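You operate a simulated robot arm through the tools that you are given. There is no shell and no other tool.

The job below is to be done with a simulated robot arm. You get a single attempt, and the scene is never put back.

Task
The repair is done: end the unwinder's lock-out and jog the web once.
Fine: pin back in its cup, brake air on, then the main switch; press the key on the jog box once; the web stays taut; leave air and switch on.

The check looks at the end state, three seconds after you hand in, the way a careful person would. Anything else that was tipped, shoved, dropped, spilled or broken makes it a failure.

Robot
A 7-joint arm with a fingered hand, fixed in place. Base frame: the origin is on the floor under the middle of its stand, x ahead of it, y to its left, z up. Units: cm, degrees, N and s.
With the tool pointing down near the work surface it reaches from about 20 to 80 cm from the base axis. Its first joint turns from -166.0 to 166.0 degrees. Payload 4.9 kg.
The tool frame sits at the grasp point between the pads (the TCP): z along the fingers, y along the line on which they close. The tips reach 3.2 cm beyond it. The gripper opens to 19.2 cm; its body begins 8.9 cm behind the TCP. The gripper is a hand of 3 fingers: y runs from the thumb to the fingers, the wrist lies at [0, 0, -26.7] in the tool frame, and closing takes about 1.5 s.
Orientation is that of the tool frame in the base frame, as [roll, pitch, yaw] about the fixed x, y, z axes, in that order (R = Rz(yaw) Ry(pitch) Rx(roll)). With the fingers straight down and closing along the base's y, the tool's x points along the base's -x, its y along +y and its z along -z.

Tools
- The arm moves only by the tool arm_command. Its argument "deltas" is a list of rows, each an object of numbers (a shift or turn left out is 0, a gripper value left out holds the last): "dx", "dy", "dz": the shift along the tool's x, y, z in units of 50 mm (1.0 is 50 mm); "ax", "ay", "az": the turn, a rotation vector about the tool's x, y, z in units of 4 degrees (1.0 is 4 degrees). In form: [{"dx": .., "dy": .., "dz": .., "ax": .., "ay": .., "az": ..}, ...]. A call has 1 to 20 rows; each row shifts and turns the commanded pose from where the row before left it, along the tool's axes as they then stand. "fingers" is the gripper command, from -1 (shut) to 1 (fully open), values between in proportion, set as the call begins (left out, the last holds). A call with a number of a shift or a turn outside -1 to 1 is refused whole. Each row takes 0.2 s and may step no farther than 5 cm and 8.6 degrees from the row before; otherwise, or with a gripper value out of range, the whole call is refused. Where a pose cannot be reached the arm comes as near as it can. A force on the tool above 40 N (or 10 N above the force at the start of the call, whichever is more), or a blocked arm, ends the call early, and 0.2 s more pass. The fingers move at their own pace (about 15.3 cm/s each) and stop on an object; they squeeze with about 28 N. The grip force told is the motor's: it shows also when the fingers shut on nothing. Time passes only in rows, and 0.2 s behind the last, so rows that do not move let the fingers close. The reply holds the time, the measured pose of the TCP, the force on the tool along the base axes, the opening and the grip force, in the units named above and with some noise, with the torque about the TCP (base axes, N m) and any sound that the robot's microphone picked up.
- Cameras (640 x 400 px; columns grow to the right, rows downward): "scene" is fixed at [5.15, 65.01, 156.08]; the picture's right is [-0.81, -0.58, 0.00], its down [-0.44, 0.62, -0.65] and it looks along [0.38, -0.53, -0.76] (base axes); focal length 214 px, centre (320, 200). "wrist" rides on the gripper at [8, -4.6, -11.3] in the tool frame; the picture's right is [0.50, 0.87, 0.00], its down [-0.67, 0.39, -0.63] and it looks along [-0.55, 0.32, 0.78] (tool axes); focal length 226 px, centre (320, 200). There is no depth. A picture from a camera that has moved, and an enlarged one, comes with that camera's place and axes in the base frame and with its lens.
- get_image(camera): a new picture of that camera. It takes no simulated time.
- curl_fingers(finger1, finger2, thumb_bend): sets how far each is bent, from 0 (flat) to 1 (curled in); at 0.3 the hand is open as for a grip, at 0.7 the pads meet at the TCP. One left out holds its place. A second passes; each finger stops where it meets its share of the squeeze, and holds until it gets a number again. A gripper value or a shape takes the hand back. It gives what a move gives, with no picture; readings hold the bend of each and the force on the fingers (four entries, about 0 where the hand has none), thumb and palm.
- set_grasp(shape): the hand has 3 fingers and takes this shape, open, in about a second: jaw (thumb against the fingers, like two jaws); tri (thumb and two fingers); tip (a fingertip pinch); poke (one finger out to press); point (the index stretched); flat (the hand flat); cup (the hand cupped); fist (a fist). The gripper value then closes the fingers along that shape, each until it touches; the sizes above hold for jaw. It gives what a move gives, with no picture.
- inspect(camera, box): a new picture of the part [left, top, right, bottom] of that camera's present view, enlarged. It takes no simulated time.
- job_done(): hands the job in; it is judged then, once.

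Nothing tells you positions but the pictures and the camera data. Unless the task says otherwise, let go and move clear before handing in.

The tools are called after "Emit:" by a JSON object that holds its "name" and its "arguments". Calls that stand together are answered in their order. arm_command: Moves the arm, as the interface text tells. Its arguments: {"type":"object","properties":{"deltas":{"type":"array","items":{"type":"object","properties":{"dx":{"type":"number"},"dy":{"type":"number"},"dz":{"type":"number"},"ax":{"type":"number"},"ay":{"type":"number"},"az":{"type":"number"}}}},"fingers":{"type":"number"}},"required":["deltas"]} The other tools are called the same way: set_grasp (shape) gives the hand a shape; curl_fingers (finger1, finger2, thumb_bend) moves the fingers one by one; get_image (camera) takes a picture; inspect (camera, box) takes an enlarged picture of a part of a camera's view; job_done () hands the job in.

At the start:

```text
time: 0.0
ee_pos: [44.43, 13.43, 137.78]
ee_rot: [180.0, 0.0, -179.9]
contact_force: [-0.6, 0.8, -0.5]
wrist_torque: [-0.02, 0.01, -0.01]
finger_gap: 19.19
grasp_force: 0.0
shape: jaw
bend: [0.3, 0.3, 0.3]
finger forces: [0.0, 0.0, 0.1, 0.1, 0.0, 0.1]
```

scene: 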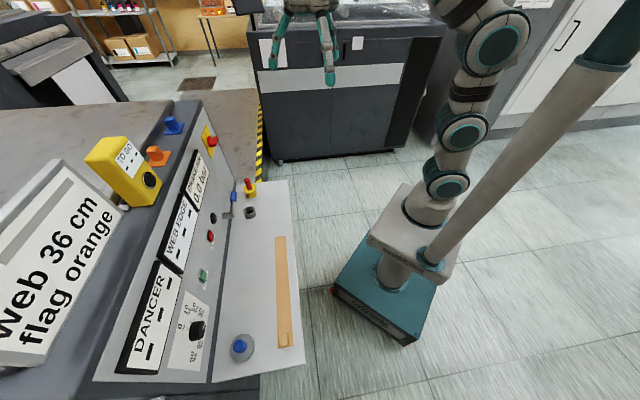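
wrist: 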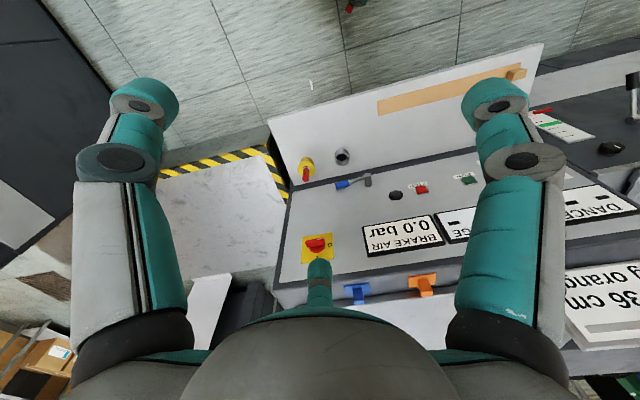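

I see a console with a main switch on a yellow plate, a small valve, a pin/cup area, a knob and displays, plus signs; I take it to be ahead of the robot. First I'll look closer at everything.

Emit:
{"name": "inspect", "arguments": {"camera": "scene", "box": [160, 100, 320, 220]}}

Emit:
{"name": "inspect", "arguments": {"camera": "scene", "box": [90, 220, 310, 390]}}

Emit:
{"name": "inspect", "arguments": {"camera": "scene", "box": [0, 100, 200, 380]}}

Emit:
{"name": "inspect", "arguments": {"camera": "wrist", "box": [260, 100, 460, 310]}}

Emit:
{"name": "inspect", "arguments": {"camera": "wrist", "box": [420, 60, 640, 360]}}

```text
3.33 times, centred on (240, 160) of scene
camera zoom: at [5.15, 65.01, 156.08], right [-0.81, -0.58, 0.0], down [-0.44, 0.62, -0.65], along [0.38, -0.53, -0.76], focal length 715 px, centre (587, 333)
```

zoom: 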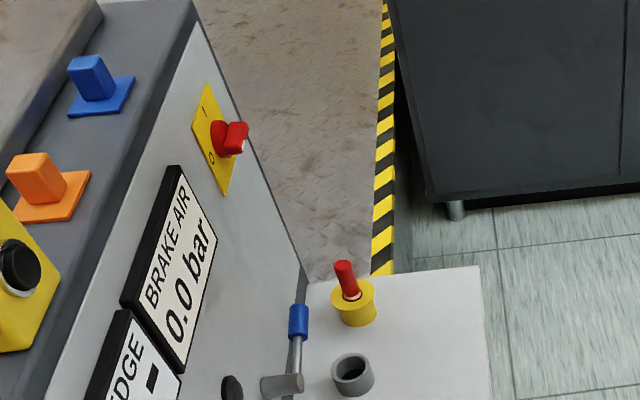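

```text
2.35 times, centred on (200, 305) of scene
camera zoom: at [5.15, 65.01, 156.08], right [-0.81, -0.58, 0.0], down [-0.44, 0.62, -0.65], along [0.38, -0.53, -0.76], focal length 505 px, centre (602, -47)
```

zoom: 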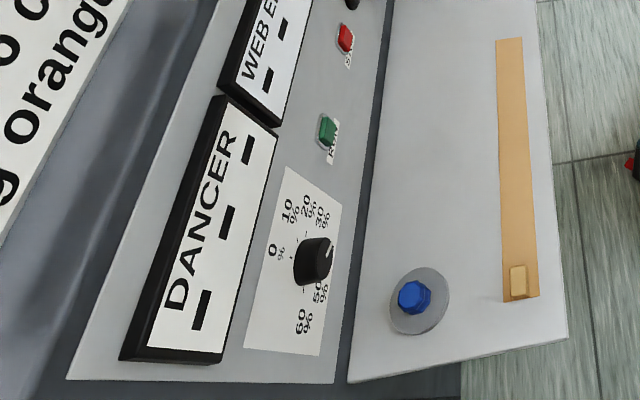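

```text
1.43 times, centred on (100, 240) of scene
camera zoom: at [5.15, 65.01, 156.08], right [-0.81, -0.58, 0.0], down [-0.44, 0.62, -0.65], along [0.38, -0.53, -0.76], focal length 306 px, centre (634, 143)
```

zoom: 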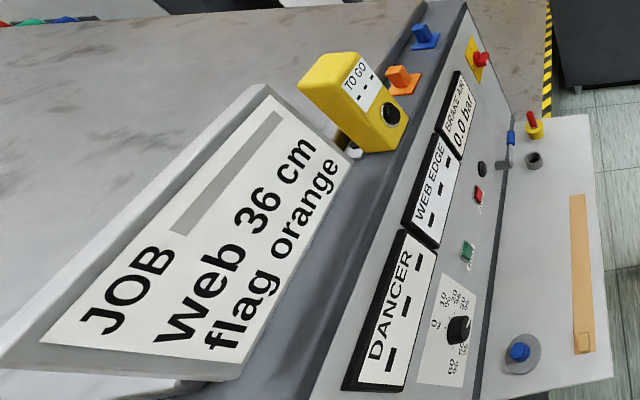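

```text
1.90 times, centred on (360, 205) of wrist
camera zoom: at [36.5, 8.83, 149.01], right [-0.5, 0.87, 0.0], down [0.67, 0.39, 0.63], along [0.55, 0.32, -0.78], focal length 431 px, centre (244, 190)
```

zoom: 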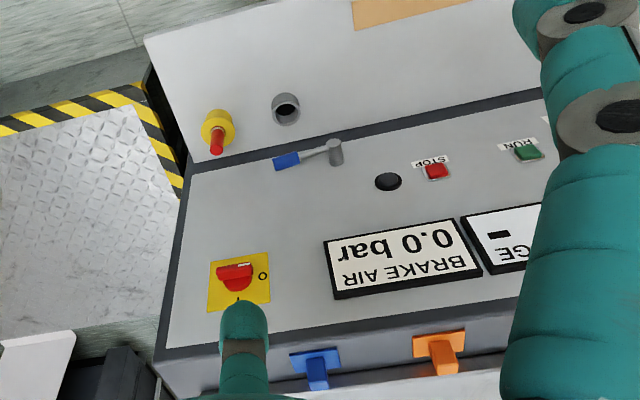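

```text
1.33 times, centred on (530, 210) of wrist
camera zoom: at [36.5, 8.83, 149.01], right [-0.5, 0.87, 0.0], down [0.67, 0.39, 0.63], along [0.55, 0.32, -0.78], focal length 301 px, centre (40, 187)
```

zoom: 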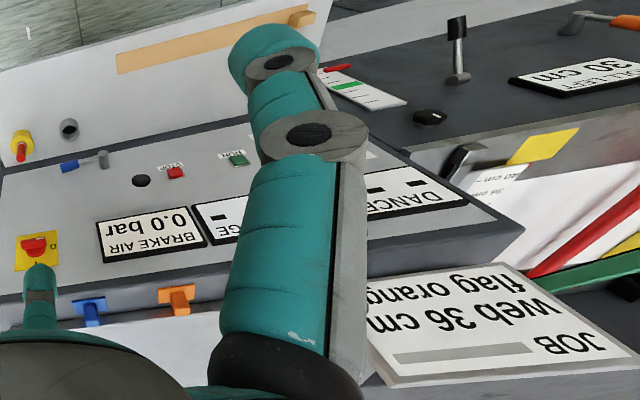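

The console runs at 45° in front of the robot: red pin in a yellow socket at about (75, 26, 79), grey cup at about (66, 35, 77), main switch at about (79, 32, 109), blue button at about (30, 72, 79). I'll turn the hand 45° to square up with the console and get closer for a better look.

Emit:
{"name": "arm_command", "arguments": {"deltas": [{"az": -1}, {"az": -1}, {"az": -1}, {"az": -1}, {"az": -1}, {"az": -1}, {"az": -1}, {"az": -1}, {"az": -1}, {"az": -1}, {"az": -1}, {"az": -0.25}]}}

Emit:
{"name": "get_image", "arguments": {"camera": "wrist"}}

```text
time: 2.6
ee_pos: [44.32, 13.4, 137.58]
ee_rot: [179.8, 0.0, -134.9]
contact_force: [0.7, 0.9, -0.8]
wrist_torque: [-0.02, -0.02, 0.05]
finger_gap: 19.2
grasp_force: 0.1
shape: jaw
bend: [0.3, 0.3, 0.3]
finger forces: [0.0, 0.0, 0.0, 0.0, 0.0, 0.0]
```

```text
taken
camera wrist: at [42.08, 4.54, 149.0], right [-0.97, 0.26, 0.0], down [0.2, 0.75, 0.63], along [0.16, 0.61, -0.77], focal length 226 px, centre (320, 200)
```

wrist: 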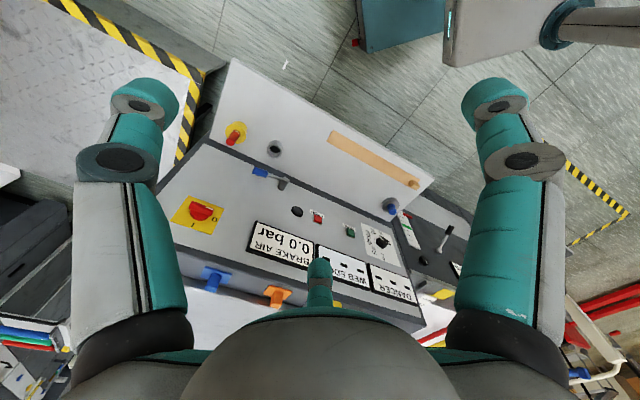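

The view is upside down but clear: pin in the yellow socket, grey cup, blue-handled lever, switch at 0. I'll lower the hand in front of the console to view the pin/lever area close up.

Emit:
{"name": "arm_command", "arguments": {"deltas": [{"dy": -0.9}, {"dy": -0.9}, {"dy": -0.9}, {"dy": -0.8}, {"dz": 1}, {"dz": 1}, {"dz": 1}, {"dz": 1}, {"dz": 1}, {"dz": 1}, {"dz": 0.3}, {"dx": -0.8}, {"dx": -0.8}, {"dx": -0.7}, {}]}}

Emit:
{"name": "get_image", "arguments": {"camera": "wrist"}}

Emit:
{"name": "get_image", "arguments": {"camera": "scene"}}

```text
time: 5.8
ee_pos: [64.03, 9.06, 104.01]
ee_rot: [179.9, 0.0, -135.0]
contact_force: [-0.5, -0.1, 0.5]
wrist_torque: [0.02, 0.0, 0.01]
finger_gap: 19.21
grasp_force: 0.1
shape: jaw
bend: [0.3, 0.3, 0.3]
finger forces: [0.0, 0.0, 0.1, 0.1, 0.0, 0.0]
out of reach, approached as far as the arm can: row 3, 4
```

```text
taken
camera wrist: at [61.66, 0.13, 115.41], right [-0.97, 0.26, 0.0], down [0.2, 0.75, 0.63], along [0.16, 0.61, -0.77], focal length 226 px, centre (320, 200)
```

wrist: 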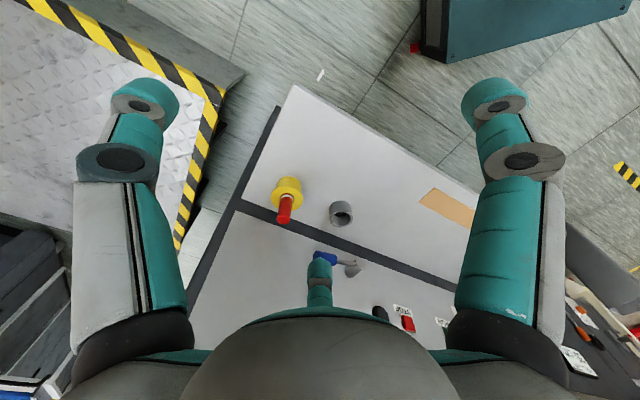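

```text
taken
```

scene: 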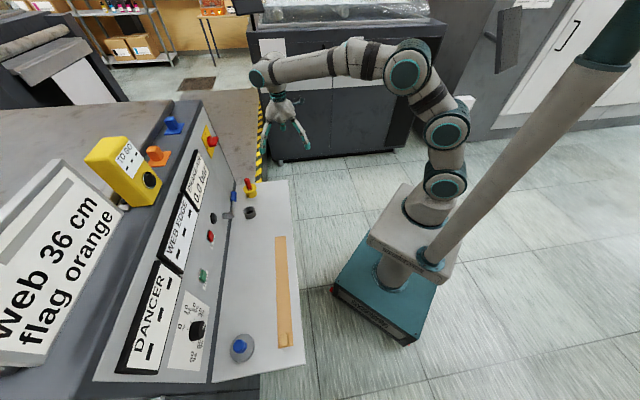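

Emit:
{"name": "inspect", "arguments": {"camera": "wrist", "box": [230, 140, 430, 265]}}

Emit:
{"name": "inspect", "arguments": {"camera": "wrist", "box": [260, 160, 370, 229]}}

Emit:
{"name": "inspect", "arguments": {"camera": "scene", "box": [190, 110, 300, 230]}}

```text
3.20 times, centred on (330, 202) of wrist
camera zoom: at [61.66, 0.13, 115.41], right [-0.97, 0.26, 0.0], down [0.2, 0.75, 0.63], along [0.16, 0.61, -0.77], focal length 723 px, centre (288, 192)
```

zoom: 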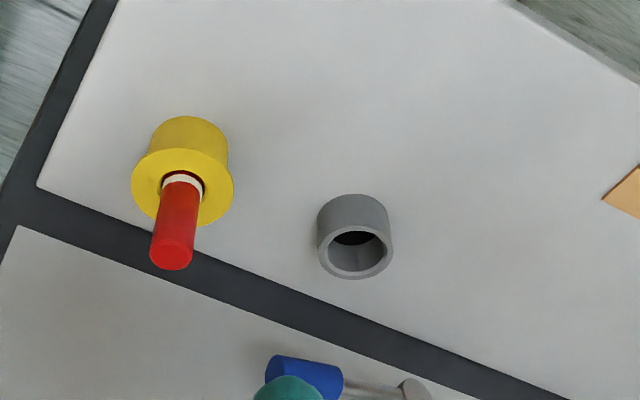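

```text
5.80 times, centred on (315, 194) of wrist
camera zoom: at [61.66, 0.13, 115.41], right [-0.97, 0.26, 0.0], down [0.2, 0.75, 0.63], along [0.16, 0.61, -0.77], focal length 1310 px, centre (349, 232)
```

zoom: 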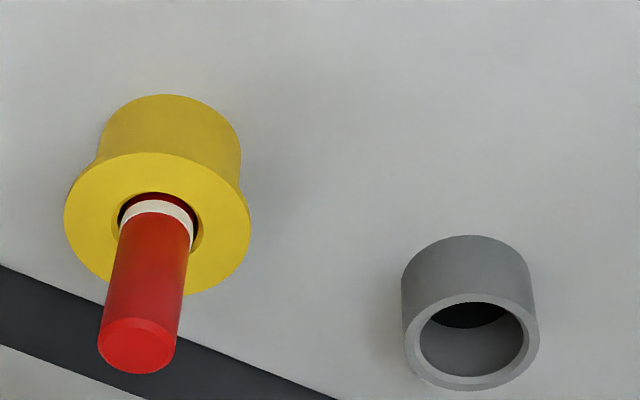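

```text
3.33 times, centred on (245, 170) of scene
camera zoom: at [5.15, 65.01, 156.08], right [-0.81, -0.58, 0.0], down [-0.44, 0.62, -0.65], along [0.38, -0.53, -0.76], focal length 715 px, centre (570, 300)
```

zoom: 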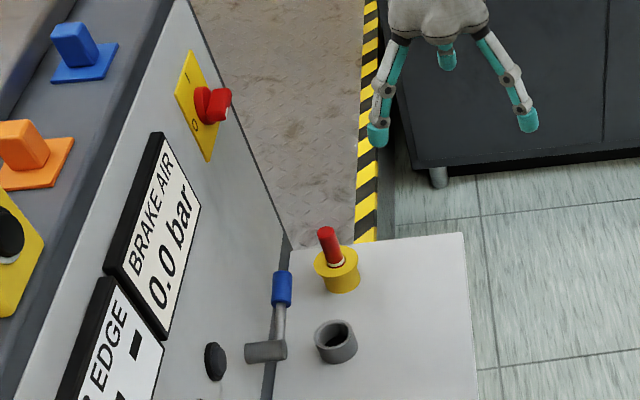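

The pin stands about 6.5 cm above the yellow socket at (75.4, 25.9), the grey cup rim is at about (66.1, 34.8, 79.3), and the lever's blue handle is just behind it at (70.5, 37, 87.6). Before going in I want to understand the hand's shape, so I look at it and try the pinch shapes.

Emit:
{"name": "inspect", "arguments": {"camera": "scene", "box": [230, 40, 340, 170]}}

Emit:
{"name": "set_grasp", "arguments": {"shape": "tip"}}

Emit:
{"name": "inspect", "arguments": {"camera": "scene", "box": [230, 40, 340, 170]}}

Emit:
{"name": "get_image", "arguments": {"camera": "wrist"}}

```text
3.08 times, centred on (285, 105) of scene
camera zoom: at [5.15, 65.01, 156.08], right [-0.81, -0.58, 0.0], down [-0.44, 0.62, -0.65], along [0.38, -0.53, -0.76], focal length 660 px, centre (428, 492)
```

zoom: 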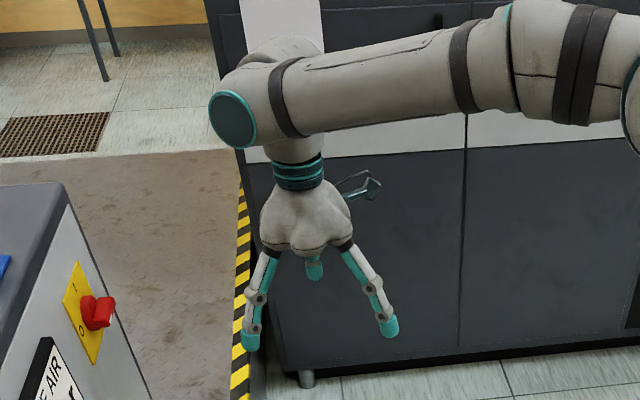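

```text
time: 6.7
ee_pos: [63.87, 8.95, 104.17]
ee_rot: [179.8, 0.0, -135.0]
contact_force: [0.2, -0.5, -0.4]
wrist_torque: [0.0, -0.01, 0.0]
finger_gap: 19.18
grasp_force: 0.1
shape: tip
bend: [0.3, 0.3, 0.3]
finger forces: [0.1, 0.0, 0.1, 0.1, 0.0, 0.1]
```

```text
3.08 times, centred on (285, 105) of scene
camera zoom: at [5.15, 65.01, 156.08], right [-0.81, -0.58, 0.0], down [-0.44, 0.62, -0.65], along [0.38, -0.53, -0.76], focal length 660 px, centre (428, 492)
```

zoom: 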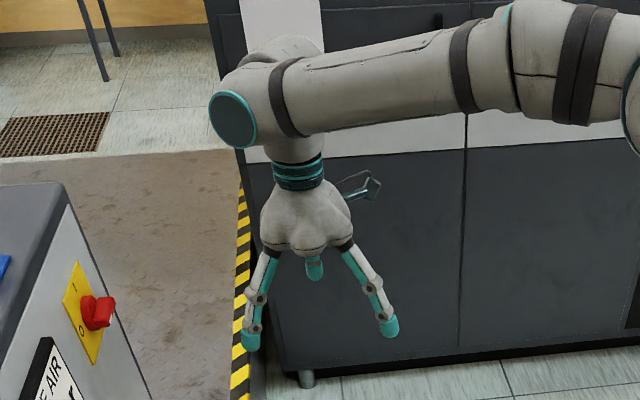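

```text
taken
camera wrist: at [61.64, 0.11, 115.41], right [-0.97, 0.26, 0.0], down [0.2, 0.75, 0.63], along [0.16, 0.61, -0.77], focal length 226 px, centre (320, 200)
```

wrist: 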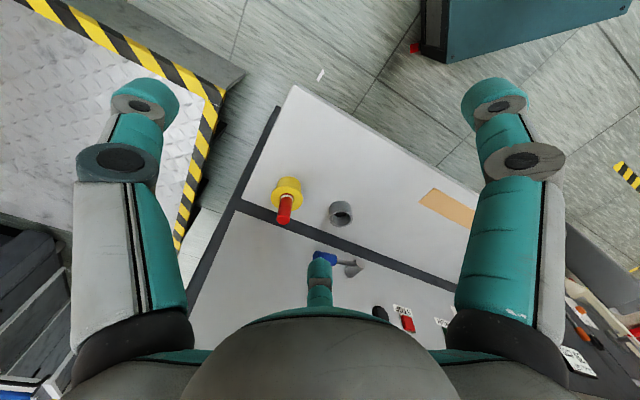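

The hand has three digits spread evenly around, same in tip and jaw shape. I'll go back to jaw, half-close it and check how wide the knuckles bulge, so I don't touch the lever near the grey cup.

Emit:
{"name": "set_grasp", "arguments": {"shape": "jaw"}}

Emit:
{"name": "arm_command", "arguments": {"deltas": [{}, {}, {}, {}, {}, {}], "fingers": -0.25}}

Emit:
{"name": "get_image", "arguments": {"camera": "wrist"}}

Emit:
{"name": "inspect", "arguments": {"camera": "scene", "box": [230, 40, 340, 170]}}

```text
time: 7.6
ee_pos: [63.93, 9.06, 104.04]
ee_rot: [180.0, 0.0, -134.9]
contact_force: [0.3, 0.9, -0.1]
wrist_torque: [-0.01, 0.01, 0.0]
finger_gap: 19.19
grasp_force: 0.0
shape: jaw
bend: [0.3, 0.3, 0.3]
finger forces: [0.1, 0.0, 0.0, 0.0, 0.0, 0.0]
```

```text
time: 9.0
ee_pos: [64.0, 9.12, 104.15]
ee_rot: [-180.0, 0.0, -134.9]
contact_force: [0.1, 0.1, -0.3]
wrist_torque: [-0.02, 0.03, -0.02]
finger_gap: 7.26
grasp_force: 0.0
shape: jaw
bend: [0.43, 0.43, 0.7]
finger forces: [0.0, 0.0, 0.0, 0.0, 0.1, 0.0]
```

```text
taken
camera wrist: at [61.64, 0.11, 115.41], right [-0.97, 0.26, 0.0], down [0.2, 0.75, 0.63], along [0.16, 0.61, -0.77], focal length 226 px, centre (320, 200)
```

wrist: 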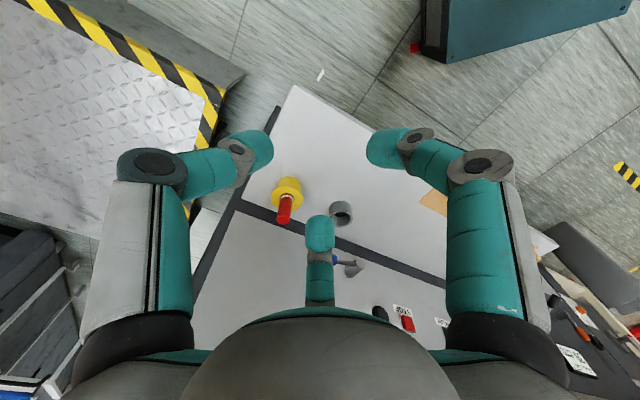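

```text
3.08 times, centred on (285, 105) of scene
camera zoom: at [5.15, 65.01, 156.08], right [-0.81, -0.58, 0.0], down [-0.44, 0.62, -0.65], along [0.38, -0.53, -0.76], focal length 660 px, centre (428, 492)
```

zoom: 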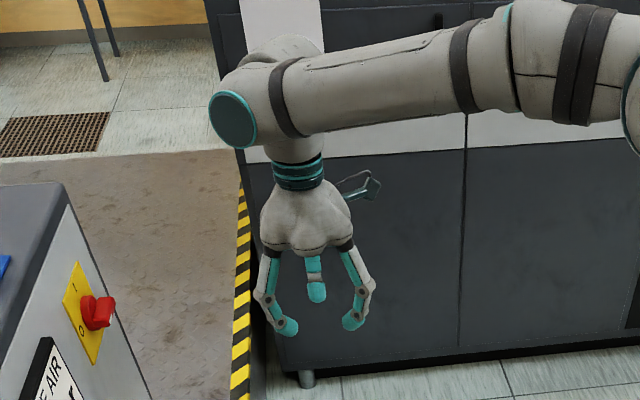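

The knuckles bulge well outward when half closed. I'll check the geometry at a gap matching the pin (about 3 cm) in free air before choosing an approach angle.

Emit:
{"name": "arm_command", "arguments": {"deltas": [{}, {}, {}, {}, {}, {}], "fingers": -0.72}}

Emit:
{"name": "get_image", "arguments": {"camera": "wrist"}}

Emit:
{"name": "inspect", "arguments": {"camera": "scene", "box": [255, 80, 315, 130]}}

```text
time: 10.4
ee_pos: [64.0, 8.99, 104.02]
ee_rot: [179.8, -0.1, -134.9]
contact_force: [-0.4, -0.3, -0.3]
wrist_torque: [0.0, -0.02, -0.02]
finger_gap: 2.71
grasp_force: 0.1
shape: jaw
bend: [0.76, 0.76, 0.7]
finger forces: [0.0, 0.1, 0.1, 0.0, 0.0, 0.0]
```

```text
taken
camera wrist: at [61.64, 0.11, 115.41], right [-0.97, 0.26, 0.0], down [0.2, 0.75, 0.63], along [0.16, 0.61, -0.77], focal length 226 px, centre (320, 200)
```

wrist: 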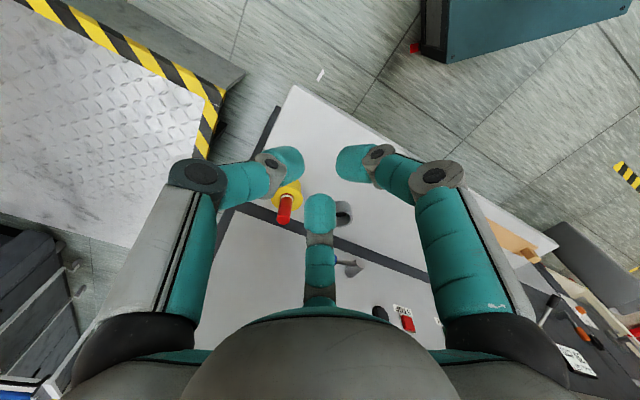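

```text
8.00 times, centred on (285, 105) of scene
camera zoom: at [5.15, 65.01, 156.08], right [-0.81, -0.58, 0.0], down [-0.44, 0.62, -0.65], along [0.38, -0.53, -0.76], focal length 1716 px, centre (600, 960)
```

zoom: 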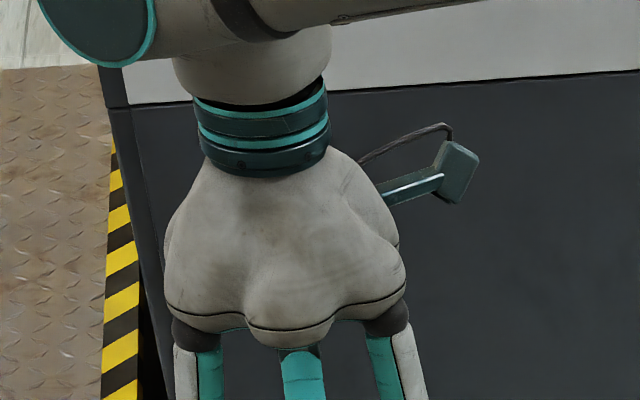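

Emit:
{"name": "inspect", "arguments": {"camera": "scene", "box": [255, 110, 319, 150]}}

```text
10.00 times, centred on (287, 130) of scene
camera zoom: at [5.15, 65.01, 156.08], right [-0.81, -0.58, 0.0], down [-0.44, 0.62, -0.65], along [0.38, -0.53, -0.76], focal length 2145 px, centre (650, 900)
```

zoom: 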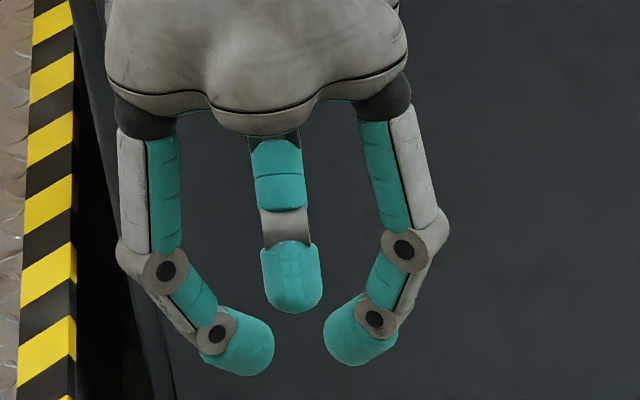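

With a pin-sized gap the knuckles still reach about 8 cm out, so near the console face I'll lean the hand about 16° back toward me and turn it so the digits straddle clear of lever, face and switch. First yaw, lean and lower in free space, then look.

Emit:
{"name": "arm_command", "arguments": {"deltas": [{"az": -1}, {"az": -1}, {"az": -1}, {"az": -1}, {"az": -1}, {"az": -1}, {"az": -0.25}, {"ax": 0.423, "ay": -0.906}, {"ax": 0.423, "ay": -0.906}, {"ax": 0.423, "ay": -0.906}, {"ax": 0.423, "ay": -0.906}, {"dx": 0.201, "dy": 0.094, "dz": 0.775}, {"dx": 0.201, "dy": 0.094, "dz": 0.775}, {"dx": 0.201, "dy": 0.094, "dz": 0.775}, {}], "fingers": -0.38}}

Emit:
{"name": "get_image", "arguments": {"camera": "wrist"}}

Emit:
{"name": "get_image", "arguments": {"camera": "scene"}}

```text
time: 13.6
ee_pos: [64.04, 9.16, 92.0]
ee_rot: [-173.2, 14.5, -109.2]
contact_force: [-0.5, 0.3, 0.4]
wrist_torque: [0.0, -0.01, -0.03]
finger_gap: 5.93
grasp_force: 0.1
shape: jaw
bend: [0.47, 0.47, 0.7]
finger forces: [0.0, 0.0, 0.0, 0.1, 0.0, 0.1]
```

```text
taken
camera wrist: at [63.59, -2.03, 101.5], right [-0.96, -0.15, -0.23], down [-0.27, 0.63, 0.73], along [0.03, 0.76, -0.64], focal length 226 px, centre (320, 200)
```

wrist: 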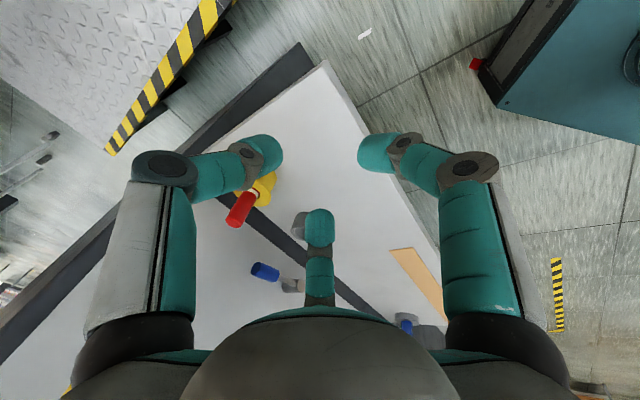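

```text
taken
```

scene: 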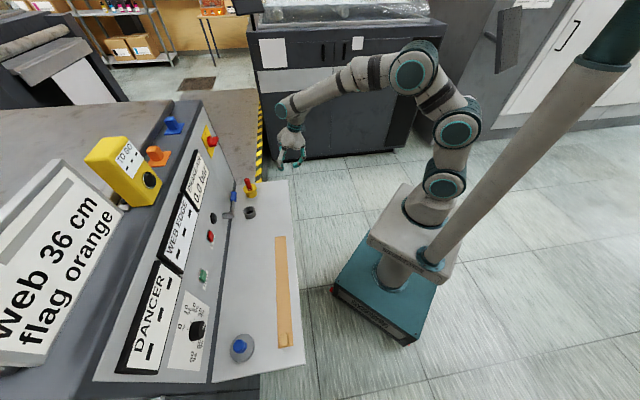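

Emit:
{"name": "inspect", "arguments": {"camera": "wrist", "box": [210, 160, 340, 310]}}

Emit:
{"name": "inspect", "arguments": {"camera": "scene", "box": [200, 160, 300, 240]}}

```text
2.67 times, centred on (275, 235) of wrist
camera zoom: at [63.59, -2.03, 101.5], right [-0.96, -0.15, -0.23], down [-0.27, 0.63, 0.73], along [0.03, 0.76, -0.64], focal length 603 px, centre (440, 107)
```

zoom: 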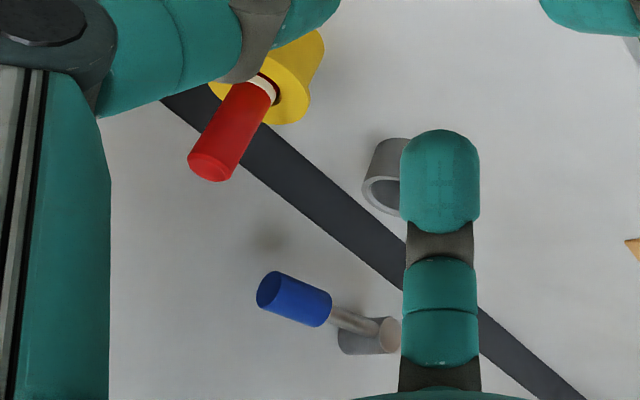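

```text
5.00 times, centred on (250, 200) of scene
camera zoom: at [5.15, 65.01, 156.08], right [-0.81, -0.58, 0.0], down [-0.44, 0.62, -0.65], along [0.38, -0.53, -0.76], focal length 1072 px, centre (670, 200)
```

zoom: 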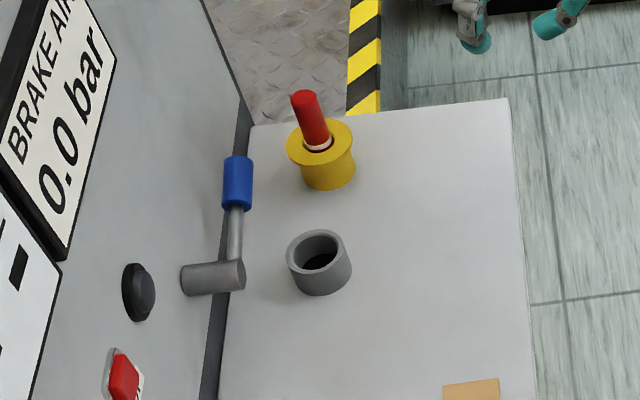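

Lean is in the right direction. The lever's handle end is at depth ~76, well measured; I'll move the hand forward over the pin, stopping short to check.

Emit:
{"name": "arm_command", "arguments": {"deltas": [{"dx": -0.757, "dy": -0.183, "dz": 0.219}, {"dx": -0.757, "dy": -0.183, "dz": 0.219}, {"dx": -0.757, "dy": -0.183, "dz": 0.219}, {"dx": -0.757, "dy": -0.183, "dz": 0.219}, {}]}}

Emit:
{"name": "get_image", "arguments": {"camera": "wrist"}}

Emit:
{"name": "inspect", "arguments": {"camera": "scene", "box": [190, 90, 318, 220]}}

```text
time: 14.8
ee_pos: [73.08, 22.7, 92.13]
ee_rot: [-173.1, 14.6, -109.1]
contact_force: [0.0, 0.7, -0.1]
wrist_torque: [0.02, 0.0, 0.02]
finger_gap: 5.95
grasp_force: 0.1
shape: jaw
bend: [0.47, 0.47, 0.7]
finger forces: [0.1, 0.1, 0.1, 0.0, 0.0, 0.0]
```

```text
taken
camera wrist: at [72.65, 11.56, 101.66], right [-0.96, -0.15, -0.23], down [-0.27, 0.63, 0.73], along [0.03, 0.76, -0.64], focal length 226 px, centre (320, 200)
```

wrist: 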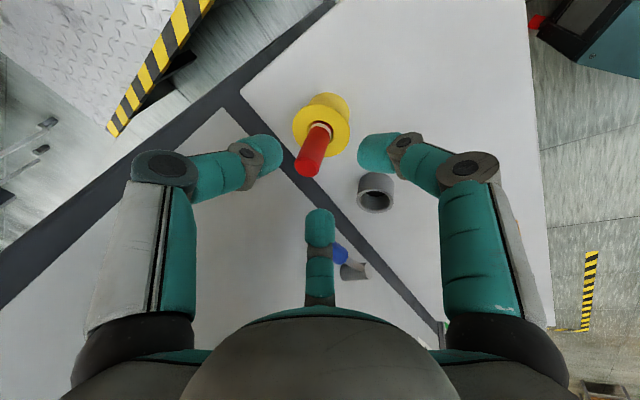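

```text
3.08 times, centred on (254, 155) of scene
camera zoom: at [5.15, 65.01, 156.08], right [-0.81, -0.58, 0.0], down [-0.44, 0.62, -0.65], along [0.38, -0.53, -0.76], focal length 660 px, centre (523, 338)
```

zoom: 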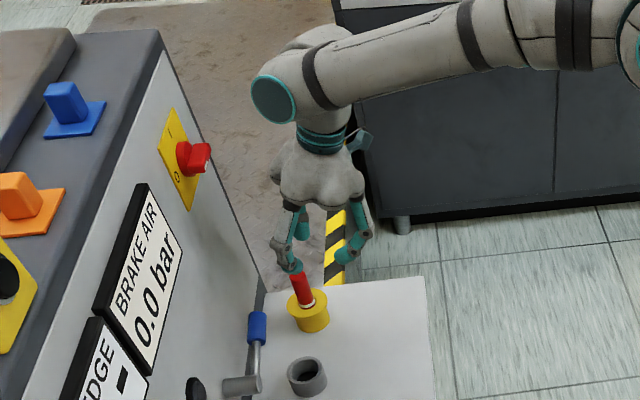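

Emit:
{"name": "arm_command", "arguments": {"deltas": [{"dx": -0.348, "dy": -0.096, "dz": 0.102}, {"dx": -0.348, "dy": -0.096, "dz": 0.102}, {}]}}

Emit:
{"name": "get_image", "arguments": {"camera": "wrist"}}

Emit:
{"name": "inspect", "arguments": {"camera": "scene", "box": [190, 90, 318, 220]}}

```text
time: 15.6
ee_pos: [75.26, 25.59, 92.15]
ee_rot: [-173.1, 14.5, -109.0]
contact_force: [0.6, 0.0, 0.5]
wrist_torque: [0.01, -0.01, 0.01]
finger_gap: 5.93
grasp_force: 0.0
shape: jaw
bend: [0.47, 0.47, 0.7]
finger forces: [0.1, 0.0, 0.1, 0.0, 0.1, 0.0]
```

```text
taken
camera wrist: at [74.85, 14.57, 101.62], right [-0.96, -0.15, -0.23], down [-0.27, 0.63, 0.73], along [0.03, 0.76, -0.64], focal length 226 px, centre (320, 200)
```

wrist: 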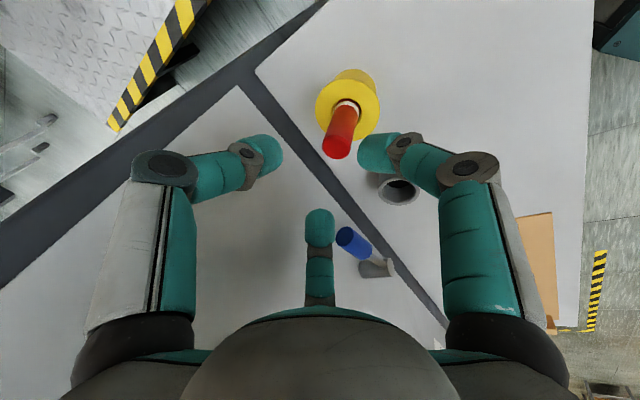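

```text
3.08 times, centred on (254, 155) of scene
camera zoom: at [5.15, 65.01, 156.08], right [-0.81, -0.58, 0.0], down [-0.44, 0.62, -0.65], along [0.38, -0.53, -0.76], focal length 660 px, centre (523, 338)
```

zoom: 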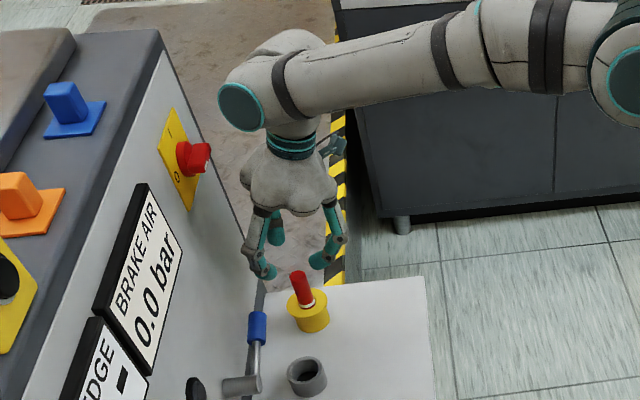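

The hand is centred over the pin. I'll lower around it.

Emit:
{"name": "arm_command", "arguments": {"deltas": [{"dx": 0.105, "dy": 0.062, "dz": 0.447}, {"dx": 0.105, "dy": 0.062, "dz": 0.447}, {"dx": 0.105, "dy": 0.062, "dz": 0.447}, {}]}}

Emit:
{"name": "get_image", "arguments": {"camera": "wrist"}}

Emit:
{"name": "inspect", "arguments": {"camera": "scene", "box": [190, 90, 318, 220]}}

```text
time: 16.6
ee_pos: [75.3, 25.95, 85.15]
ee_rot: [-173.1, 14.5, -109.1]
contact_force: [0.1, 0.5, -1.0]
wrist_torque: [-0.01, 0.05, 0.01]
finger_gap: 5.92
grasp_force: 0.1
shape: jaw
bend: [0.47, 0.47, 0.7]
finger forces: [0.0, 0.0, 0.1, 0.1, 0.0, 0.0]
```

```text
taken
camera wrist: at [74.82, 14.75, 94.63], right [-0.96, -0.15, -0.23], down [-0.27, 0.63, 0.73], along [0.03, 0.76, -0.64], focal length 226 px, centre (320, 200)
```

wrist: 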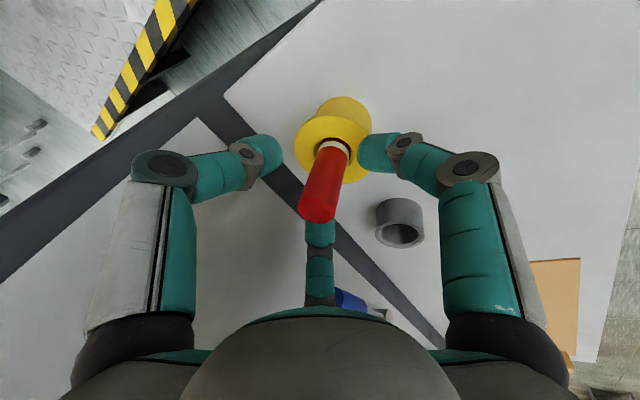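

```text
3.08 times, centred on (254, 155) of scene
camera zoom: at [5.15, 65.01, 156.08], right [-0.81, -0.58, 0.0], down [-0.44, 0.62, -0.65], along [0.38, -0.53, -0.76], focal length 660 px, centre (523, 338)
```

zoom: 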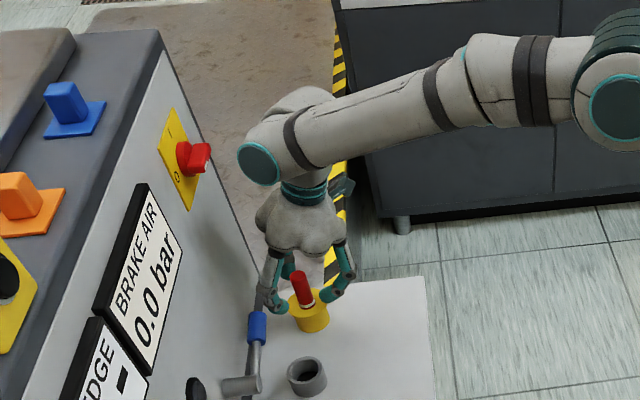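

The pin stands centred between the three fingertips, clear of the flange and the lever. Closing on it.

Emit:
{"name": "arm_command", "arguments": {"deltas": [{}, {}, {}, {}, {}, {}, {}, {}], "fingers": -1}}

Emit:
{"name": "get_image", "arguments": {"camera": "wrist"}}

Emit:
{"name": "inspect", "arguments": {"camera": "scene", "box": [190, 130, 310, 220]}}

```text
time: 18.4
ee_pos: [75.14, 25.74, 85.15]
ee_rot: [-173.1, 14.5, -109.1]
contact_force: [-4.0, -3.6, -0.4]
wrist_torque: [-0.17, 0.21, -0.03]
finger_gap: 1.96
grasp_force: 28.1
shape: jaw
bend: [0.75, 0.74, 0.7]
finger forces: [26.4, 23.8, 0.1, 0.1, 23.3, 0.0]
```

```text
taken
camera wrist: at [74.8, 14.73, 94.62], right [-0.96, -0.15, -0.23], down [-0.27, 0.63, 0.73], along [0.03, 0.76, -0.64], focal length 226 px, centre (320, 200)
```

wrist: 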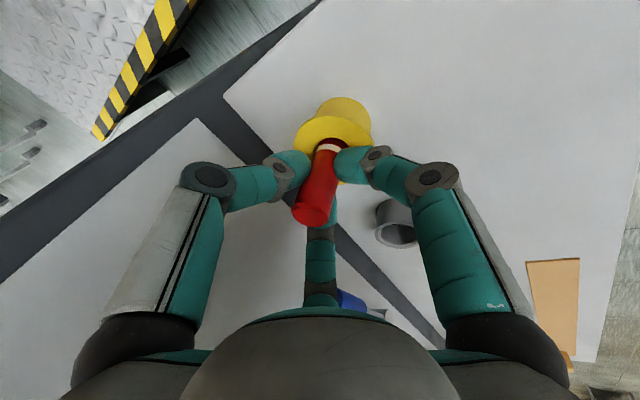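

```text
4.44 times, centred on (250, 175) of scene
camera zoom: at [5.15, 65.01, 156.08], right [-0.81, -0.58, 0.0], down [-0.44, 0.62, -0.65], along [0.38, -0.53, -0.76], focal length 953 px, centre (631, 311)
```

zoom: 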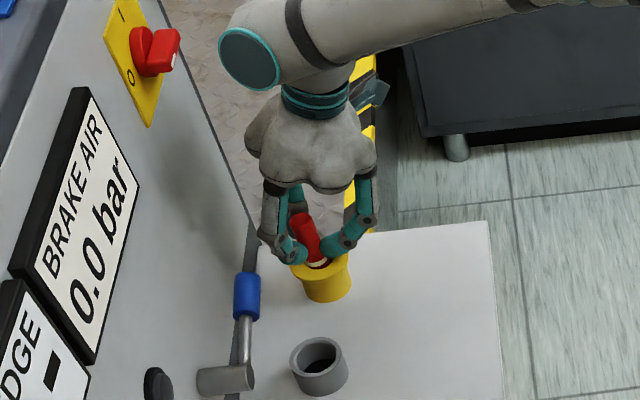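

Gripped firmly (about 25 N per finger). Lifting gently, a little first.

Emit:
{"name": "arm_command", "arguments": {"deltas": [{"dx": -0.05, "dy": -0.0233, "dz": -0.1923}, {"dx": -0.05, "dy": -0.0233, "dz": -0.1923}, {"dx": -0.05, "dy": -0.0233, "dz": -0.1923}, {}]}}

Emit:
{"name": "get_image", "arguments": {"camera": "wrist"}}

Emit:
{"name": "inspect", "arguments": {"camera": "scene", "box": [190, 130, 310, 220]}}

```text
time: 19.4
ee_pos: [75.21, 25.76, 88.23]
ee_rot: [-173.2, 14.5, -109.1]
contact_force: [-0.3, -0.1, -0.5]
wrist_torque: [0.0, 0.05, -0.01]
finger_gap: 1.93
grasp_force: 27.5
shape: jaw
bend: [0.75, 0.74, 0.7]
finger forces: [23.6, 24.6, 0.0, 0.1, 24.3, 0.0]
```

```text
taken
camera wrist: at [74.81, 14.67, 97.66], right [-0.96, -0.15, -0.23], down [-0.27, 0.63, 0.73], along [0.03, 0.76, -0.64], focal length 226 px, centre (320, 200)
```

wrist: 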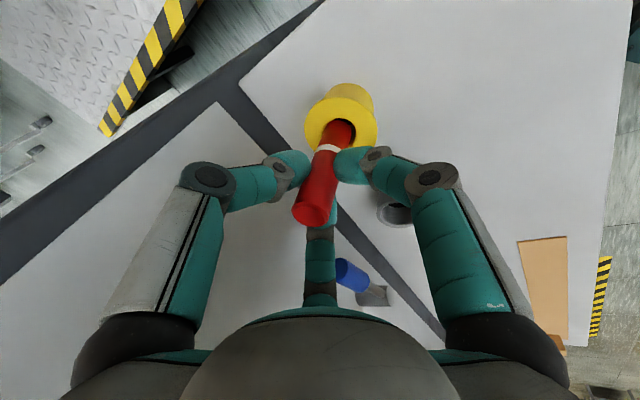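

```text
4.44 times, centred on (250, 175) of scene
camera zoom: at [5.15, 65.01, 156.08], right [-0.81, -0.58, 0.0], down [-0.44, 0.62, -0.65], along [0.38, -0.53, -0.76], focal length 953 px, centre (631, 311)
```

zoom: 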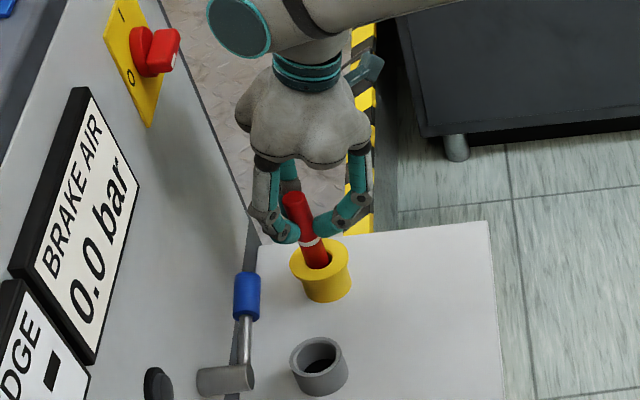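

The pin is coming out smoothly; the white ring is just a mark partway along it. Lifting on until the lower end shows.

Emit:
{"name": "arm_command", "arguments": {"deltas": [{"dx": -0.06, "dy": -0.028, "dz": -0.2307}, {"dx": -0.06, "dy": -0.028, "dz": -0.2307}, {"dx": -0.06, "dy": -0.028, "dz": -0.2307}, {"dx": -0.06, "dy": -0.028, "dz": -0.2307}, {}]}}

Emit:
{"name": "get_image", "arguments": {"camera": "wrist"}}

Emit:
{"name": "inspect", "arguments": {"camera": "scene", "box": [190, 130, 310, 220]}}

```text
time: 20.6
ee_pos: [75.08, 25.7, 92.89]
ee_rot: [-173.1, 14.5, -109.1]
contact_force: [0.1, 0.3, -0.9]
wrist_torque: [0.02, 0.0, -0.01]
finger_gap: 1.95
grasp_force: 28.3
shape: jaw
bend: [0.75, 0.74, 0.7]
finger forces: [23.1, 24.8, 0.0, 0.0, 24.4, 0.1]
```

```text
taken
camera wrist: at [74.75, 14.68, 102.37], right [-0.96, -0.15, -0.23], down [-0.27, 0.63, 0.73], along [0.03, 0.76, -0.64], focal length 226 px, centre (320, 200)
```

wrist: 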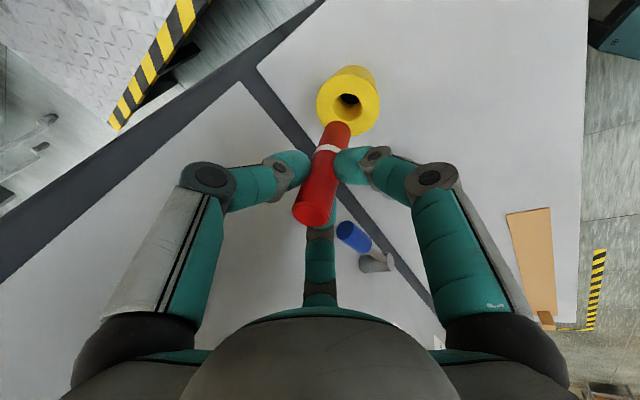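

```text
4.44 times, centred on (250, 175) of scene
camera zoom: at [5.15, 65.01, 156.08], right [-0.81, -0.58, 0.0], down [-0.44, 0.62, -0.65], along [0.38, -0.53, -0.76], focal length 953 px, centre (631, 311)
```

zoom: 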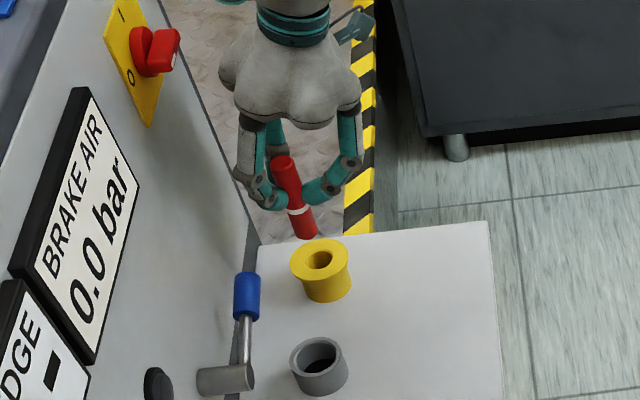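

The pin is fully out: about 9.6 cm long, held vertical, its lower end ~8.6 cm below the TCP. Next I back off slightly, turn 10° and lean 6° more for lever clearance, and carry it over the grey cup.

Emit:
{"name": "arm_command", "arguments": {"deltas": [{"dx": 0.168, "dy": 0.078, "dz": -0.261}, {"dx": 0.168, "dy": 0.078, "dz": -0.261}, {"ax": -0.208, "ay": -0.097, "az": -0.801}, {"ax": -0.208, "ay": -0.097, "az": -0.801}, {"ax": -0.208, "ay": -0.097, "az": -0.801}, {"ax": 0.43, "ay": -0.614}, {"ax": 0.43, "ay": -0.614}, {"dx": -0.37, "dy": 0.529}, {"dx": -0.37, "dy": 0.529}, {"dx": -0.37, "dy": 0.529}, {"dx": -0.37, "dy": 0.529}, {}]}}

Emit:
{"name": "get_image", "arguments": {"camera": "wrist"}}

Emit:
{"name": "inspect", "arguments": {"camera": "scene", "box": [190, 130, 310, 220]}}

```text
time: 23.2
ee_pos: [64.25, 33.03, 95.59]
ee_rot: [-169.5, 19.3, -98.2]
contact_force: [0.1, 0.6, -1.0]
wrist_torque: [-0.01, 0.02, 0.01]
finger_gap: 1.91
grasp_force: 28.3
shape: jaw
bend: [0.75, 0.74, 0.7]
finger forces: [23.0, 24.8, 0.0, 0.1, 24.1, 0.0]
```

```text
taken
camera wrist: at [65.05, 21.36, 104.21], right [-0.9, -0.29, -0.32], down [-0.43, 0.52, 0.74], along [-0.05, 0.8, -0.59], focal length 226 px, centre (320, 200)
```

wrist: 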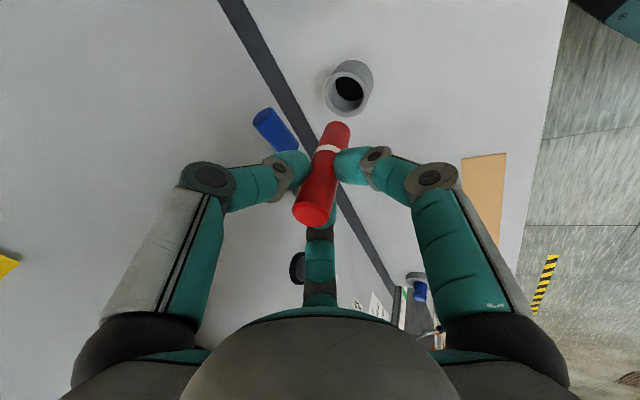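

```text
4.44 times, centred on (250, 175) of scene
camera zoom: at [5.15, 65.01, 156.08], right [-0.81, -0.58, 0.0], down [-0.44, 0.62, -0.65], along [0.38, -0.53, -0.76], focal length 953 px, centre (631, 311)
```

zoom: 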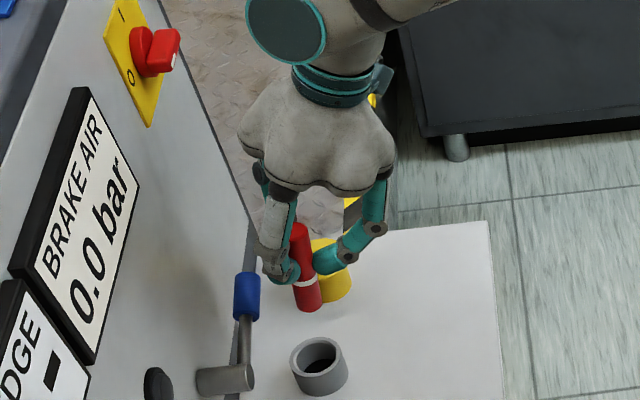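

Emit:
{"name": "inspect", "arguments": {"camera": "wrist", "box": [240, 40, 400, 140]}}

Emit:
{"name": "inspect", "arguments": {"camera": "scene", "box": [220, 160, 284, 220]}}

```text
4.00 times, centred on (320, 90) of wrist
camera zoom: at [65.05, 21.36, 104.21], right [-0.9, -0.29, -0.32], down [-0.43, 0.52, 0.74], along [-0.05, 0.8, -0.59], focal length 904 px, centre (320, 640)
```

zoom: 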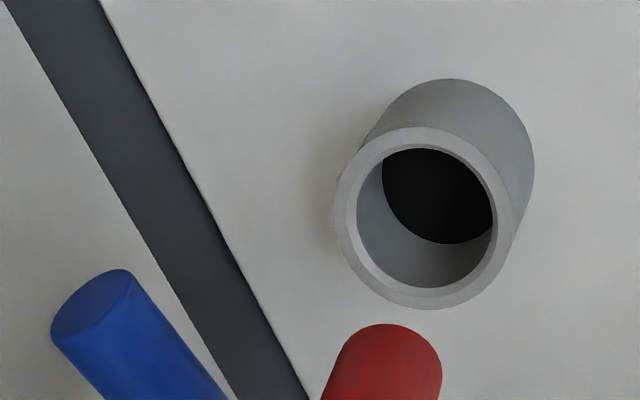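

```text
6.67 times, centred on (252, 190) of scene
camera zoom: at [5.15, 65.01, 156.08], right [-0.81, -0.58, 0.0], down [-0.44, 0.62, -0.65], along [0.38, -0.53, -0.76], focal length 1430 px, centre (773, 267)
```

zoom: 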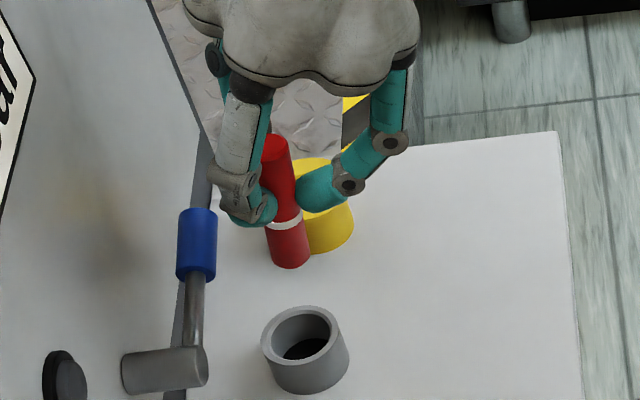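

The cup centre is at depth 71.4, along −21.9 with rim at z≈79.2; the pin's lower end is about 1.1 cm short of it. I shift and lower to just above the rim and check.

Emit:
{"name": "arm_command", "arguments": {"deltas": [{"dx": 0.062, "dy": 0.051, "dz": 0.4}, {"dx": 0.062, "dy": 0.051, "dz": 0.4}, {"dx": 0.062, "dy": 0.051, "dz": 0.4}, {}]}}

Emit:
{"name": "get_image", "arguments": {"camera": "wrist"}}

Emit:
{"name": "inspect", "arguments": {"camera": "wrist", "box": [240, 40, 400, 140]}}

Emit:
{"name": "inspect", "arguments": {"camera": "scene", "box": [220, 160, 284, 220]}}

```text
time: 24.2
ee_pos: [64.84, 34.13, 89.6]
ee_rot: [-169.4, 19.4, -98.3]
contact_force: [-0.5, -0.6, 0.3]
wrist_torque: [0.03, 0.0, 0.01]
finger_gap: 1.94
grasp_force: 28.2
shape: jaw
bend: [0.75, 0.74, 0.7]
finger forces: [23.0, 24.8, 0.0, 0.0, 24.2, 0.0]
```

```text
taken
camera wrist: at [65.59, 22.45, 98.24], right [-0.9, -0.29, -0.32], down [-0.43, 0.52, 0.74], along [-0.05, 0.8, -0.59], focal length 226 px, centre (320, 200)
```

wrist: 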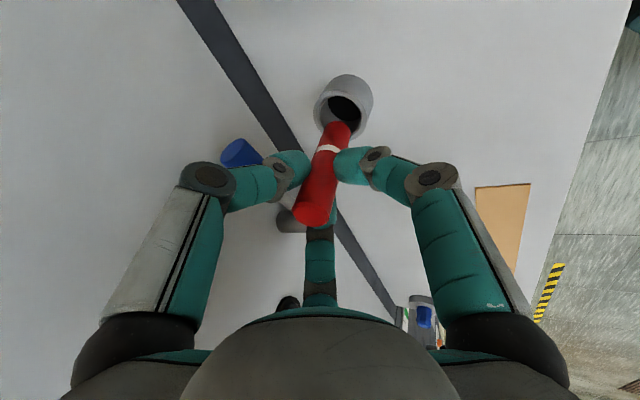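

```text
4.00 times, centred on (320, 90) of wrist
camera zoom: at [65.59, 22.45, 98.24], right [-0.9, -0.29, -0.32], down [-0.43, 0.52, 0.74], along [-0.05, 0.8, -0.59], focal length 904 px, centre (320, 640)
```

zoom: 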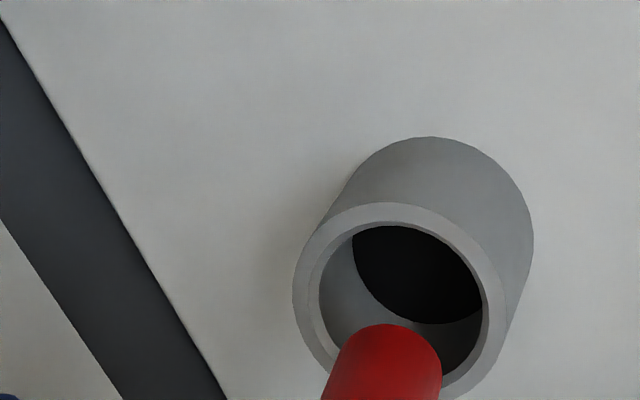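

```text
6.67 times, centred on (252, 190) of scene
camera zoom: at [5.15, 65.01, 156.08], right [-0.81, -0.58, 0.0], down [-0.44, 0.62, -0.65], along [0.38, -0.53, -0.76], focal length 1430 px, centre (773, 267)
```

zoom: 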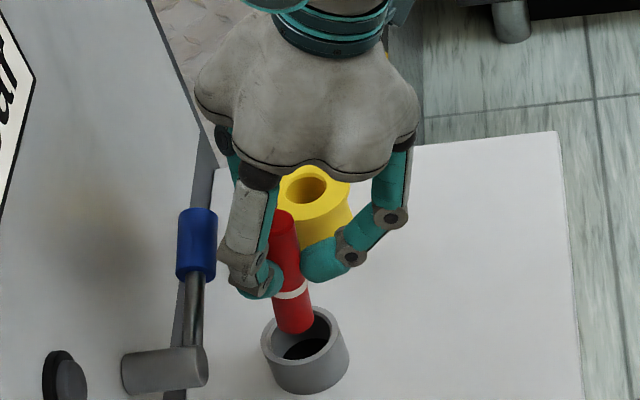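

The pin's end is centred over the cup mouth. Lowering it in.

Emit:
{"name": "arm_command", "arguments": {"deltas": [{"dx": 0.0427, "dy": 0.0223, "dz": 0.12}, {"dx": 0.0427, "dy": 0.0223, "dz": 0.12}, {"dx": 0.0427, "dy": 0.0223, "dz": 0.12}, {"dx": 0.0427, "dy": 0.0223, "dz": 0.12}, {}]}}

Emit:
{"name": "inspect", "arguments": {"camera": "scene", "box": [220, 160, 284, 220]}}

Emit:
{"name": "get_image", "arguments": {"camera": "wrist"}}

```text
time: 25.4
ee_pos: [64.84, 34.15, 87.03]
ee_rot: [-169.5, 19.5, -98.2]
contact_force: [0.2, 0.6, -0.5]
wrist_torque: [0.02, 0.0, 0.01]
finger_gap: 1.93
grasp_force: 27.8
shape: jaw
bend: [0.75, 0.74, 0.69]
finger forces: [23.1, 24.7, 0.1, 0.0, 24.2, 0.0]
```

```text
6.67 times, centred on (252, 190) of scene
camera zoom: at [5.15, 65.01, 156.08], right [-0.81, -0.58, 0.0], down [-0.44, 0.62, -0.65], along [0.38, -0.53, -0.76], focal length 1430 px, centre (773, 267)
```

zoom: 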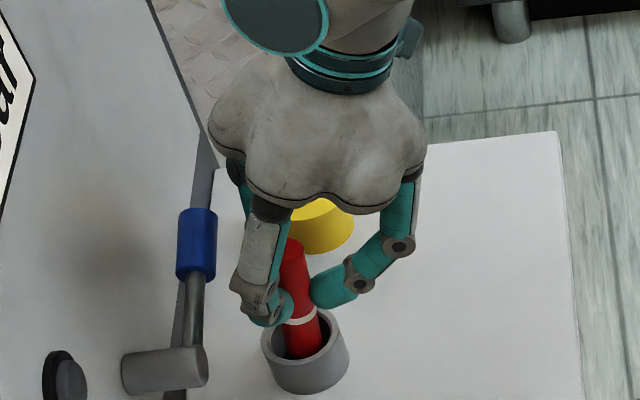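

```text
taken
camera wrist: at [65.56, 22.51, 95.63], right [-0.9, -0.29, -0.32], down [-0.43, 0.52, 0.74], along [-0.05, 0.8, -0.59], focal length 226 px, centre (320, 200)
```

wrist: 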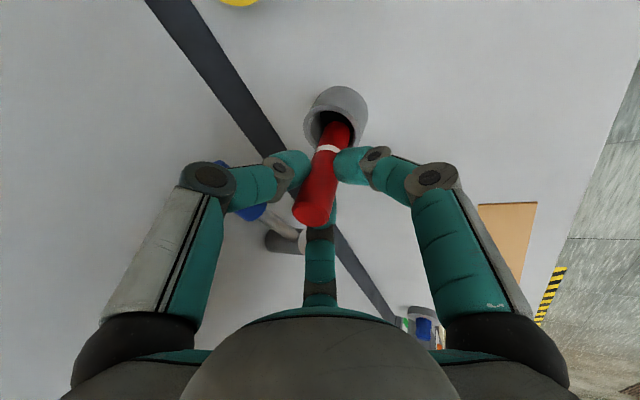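

Emit:
{"name": "arm_command", "arguments": {"deltas": [{"dx": 0.0132, "dy": 0.0069, "dz": 0.0371}, {"dx": 0.0132, "dy": 0.0069, "dz": 0.0371}, {"dx": 0.0132, "dy": 0.0069, "dz": 0.0371}, {"dx": 0.0132, "dy": 0.0069, "dz": 0.0371}, {}]}}

```text
time: 26.6
ee_pos: [64.71, 34.04, 86.12]
ee_rot: [-169.3, 19.4, -98.4]
contact_force: [0.1, 0.4, -0.6]
wrist_torque: [-0.02, 0.04, -0.01]
finger_gap: 1.91
grasp_force: 27.8
shape: jaw
bend: [0.75, 0.74, 0.69]
finger forces: [23.0, 24.7, 0.1, 0.0, 24.2, 0.0]
```

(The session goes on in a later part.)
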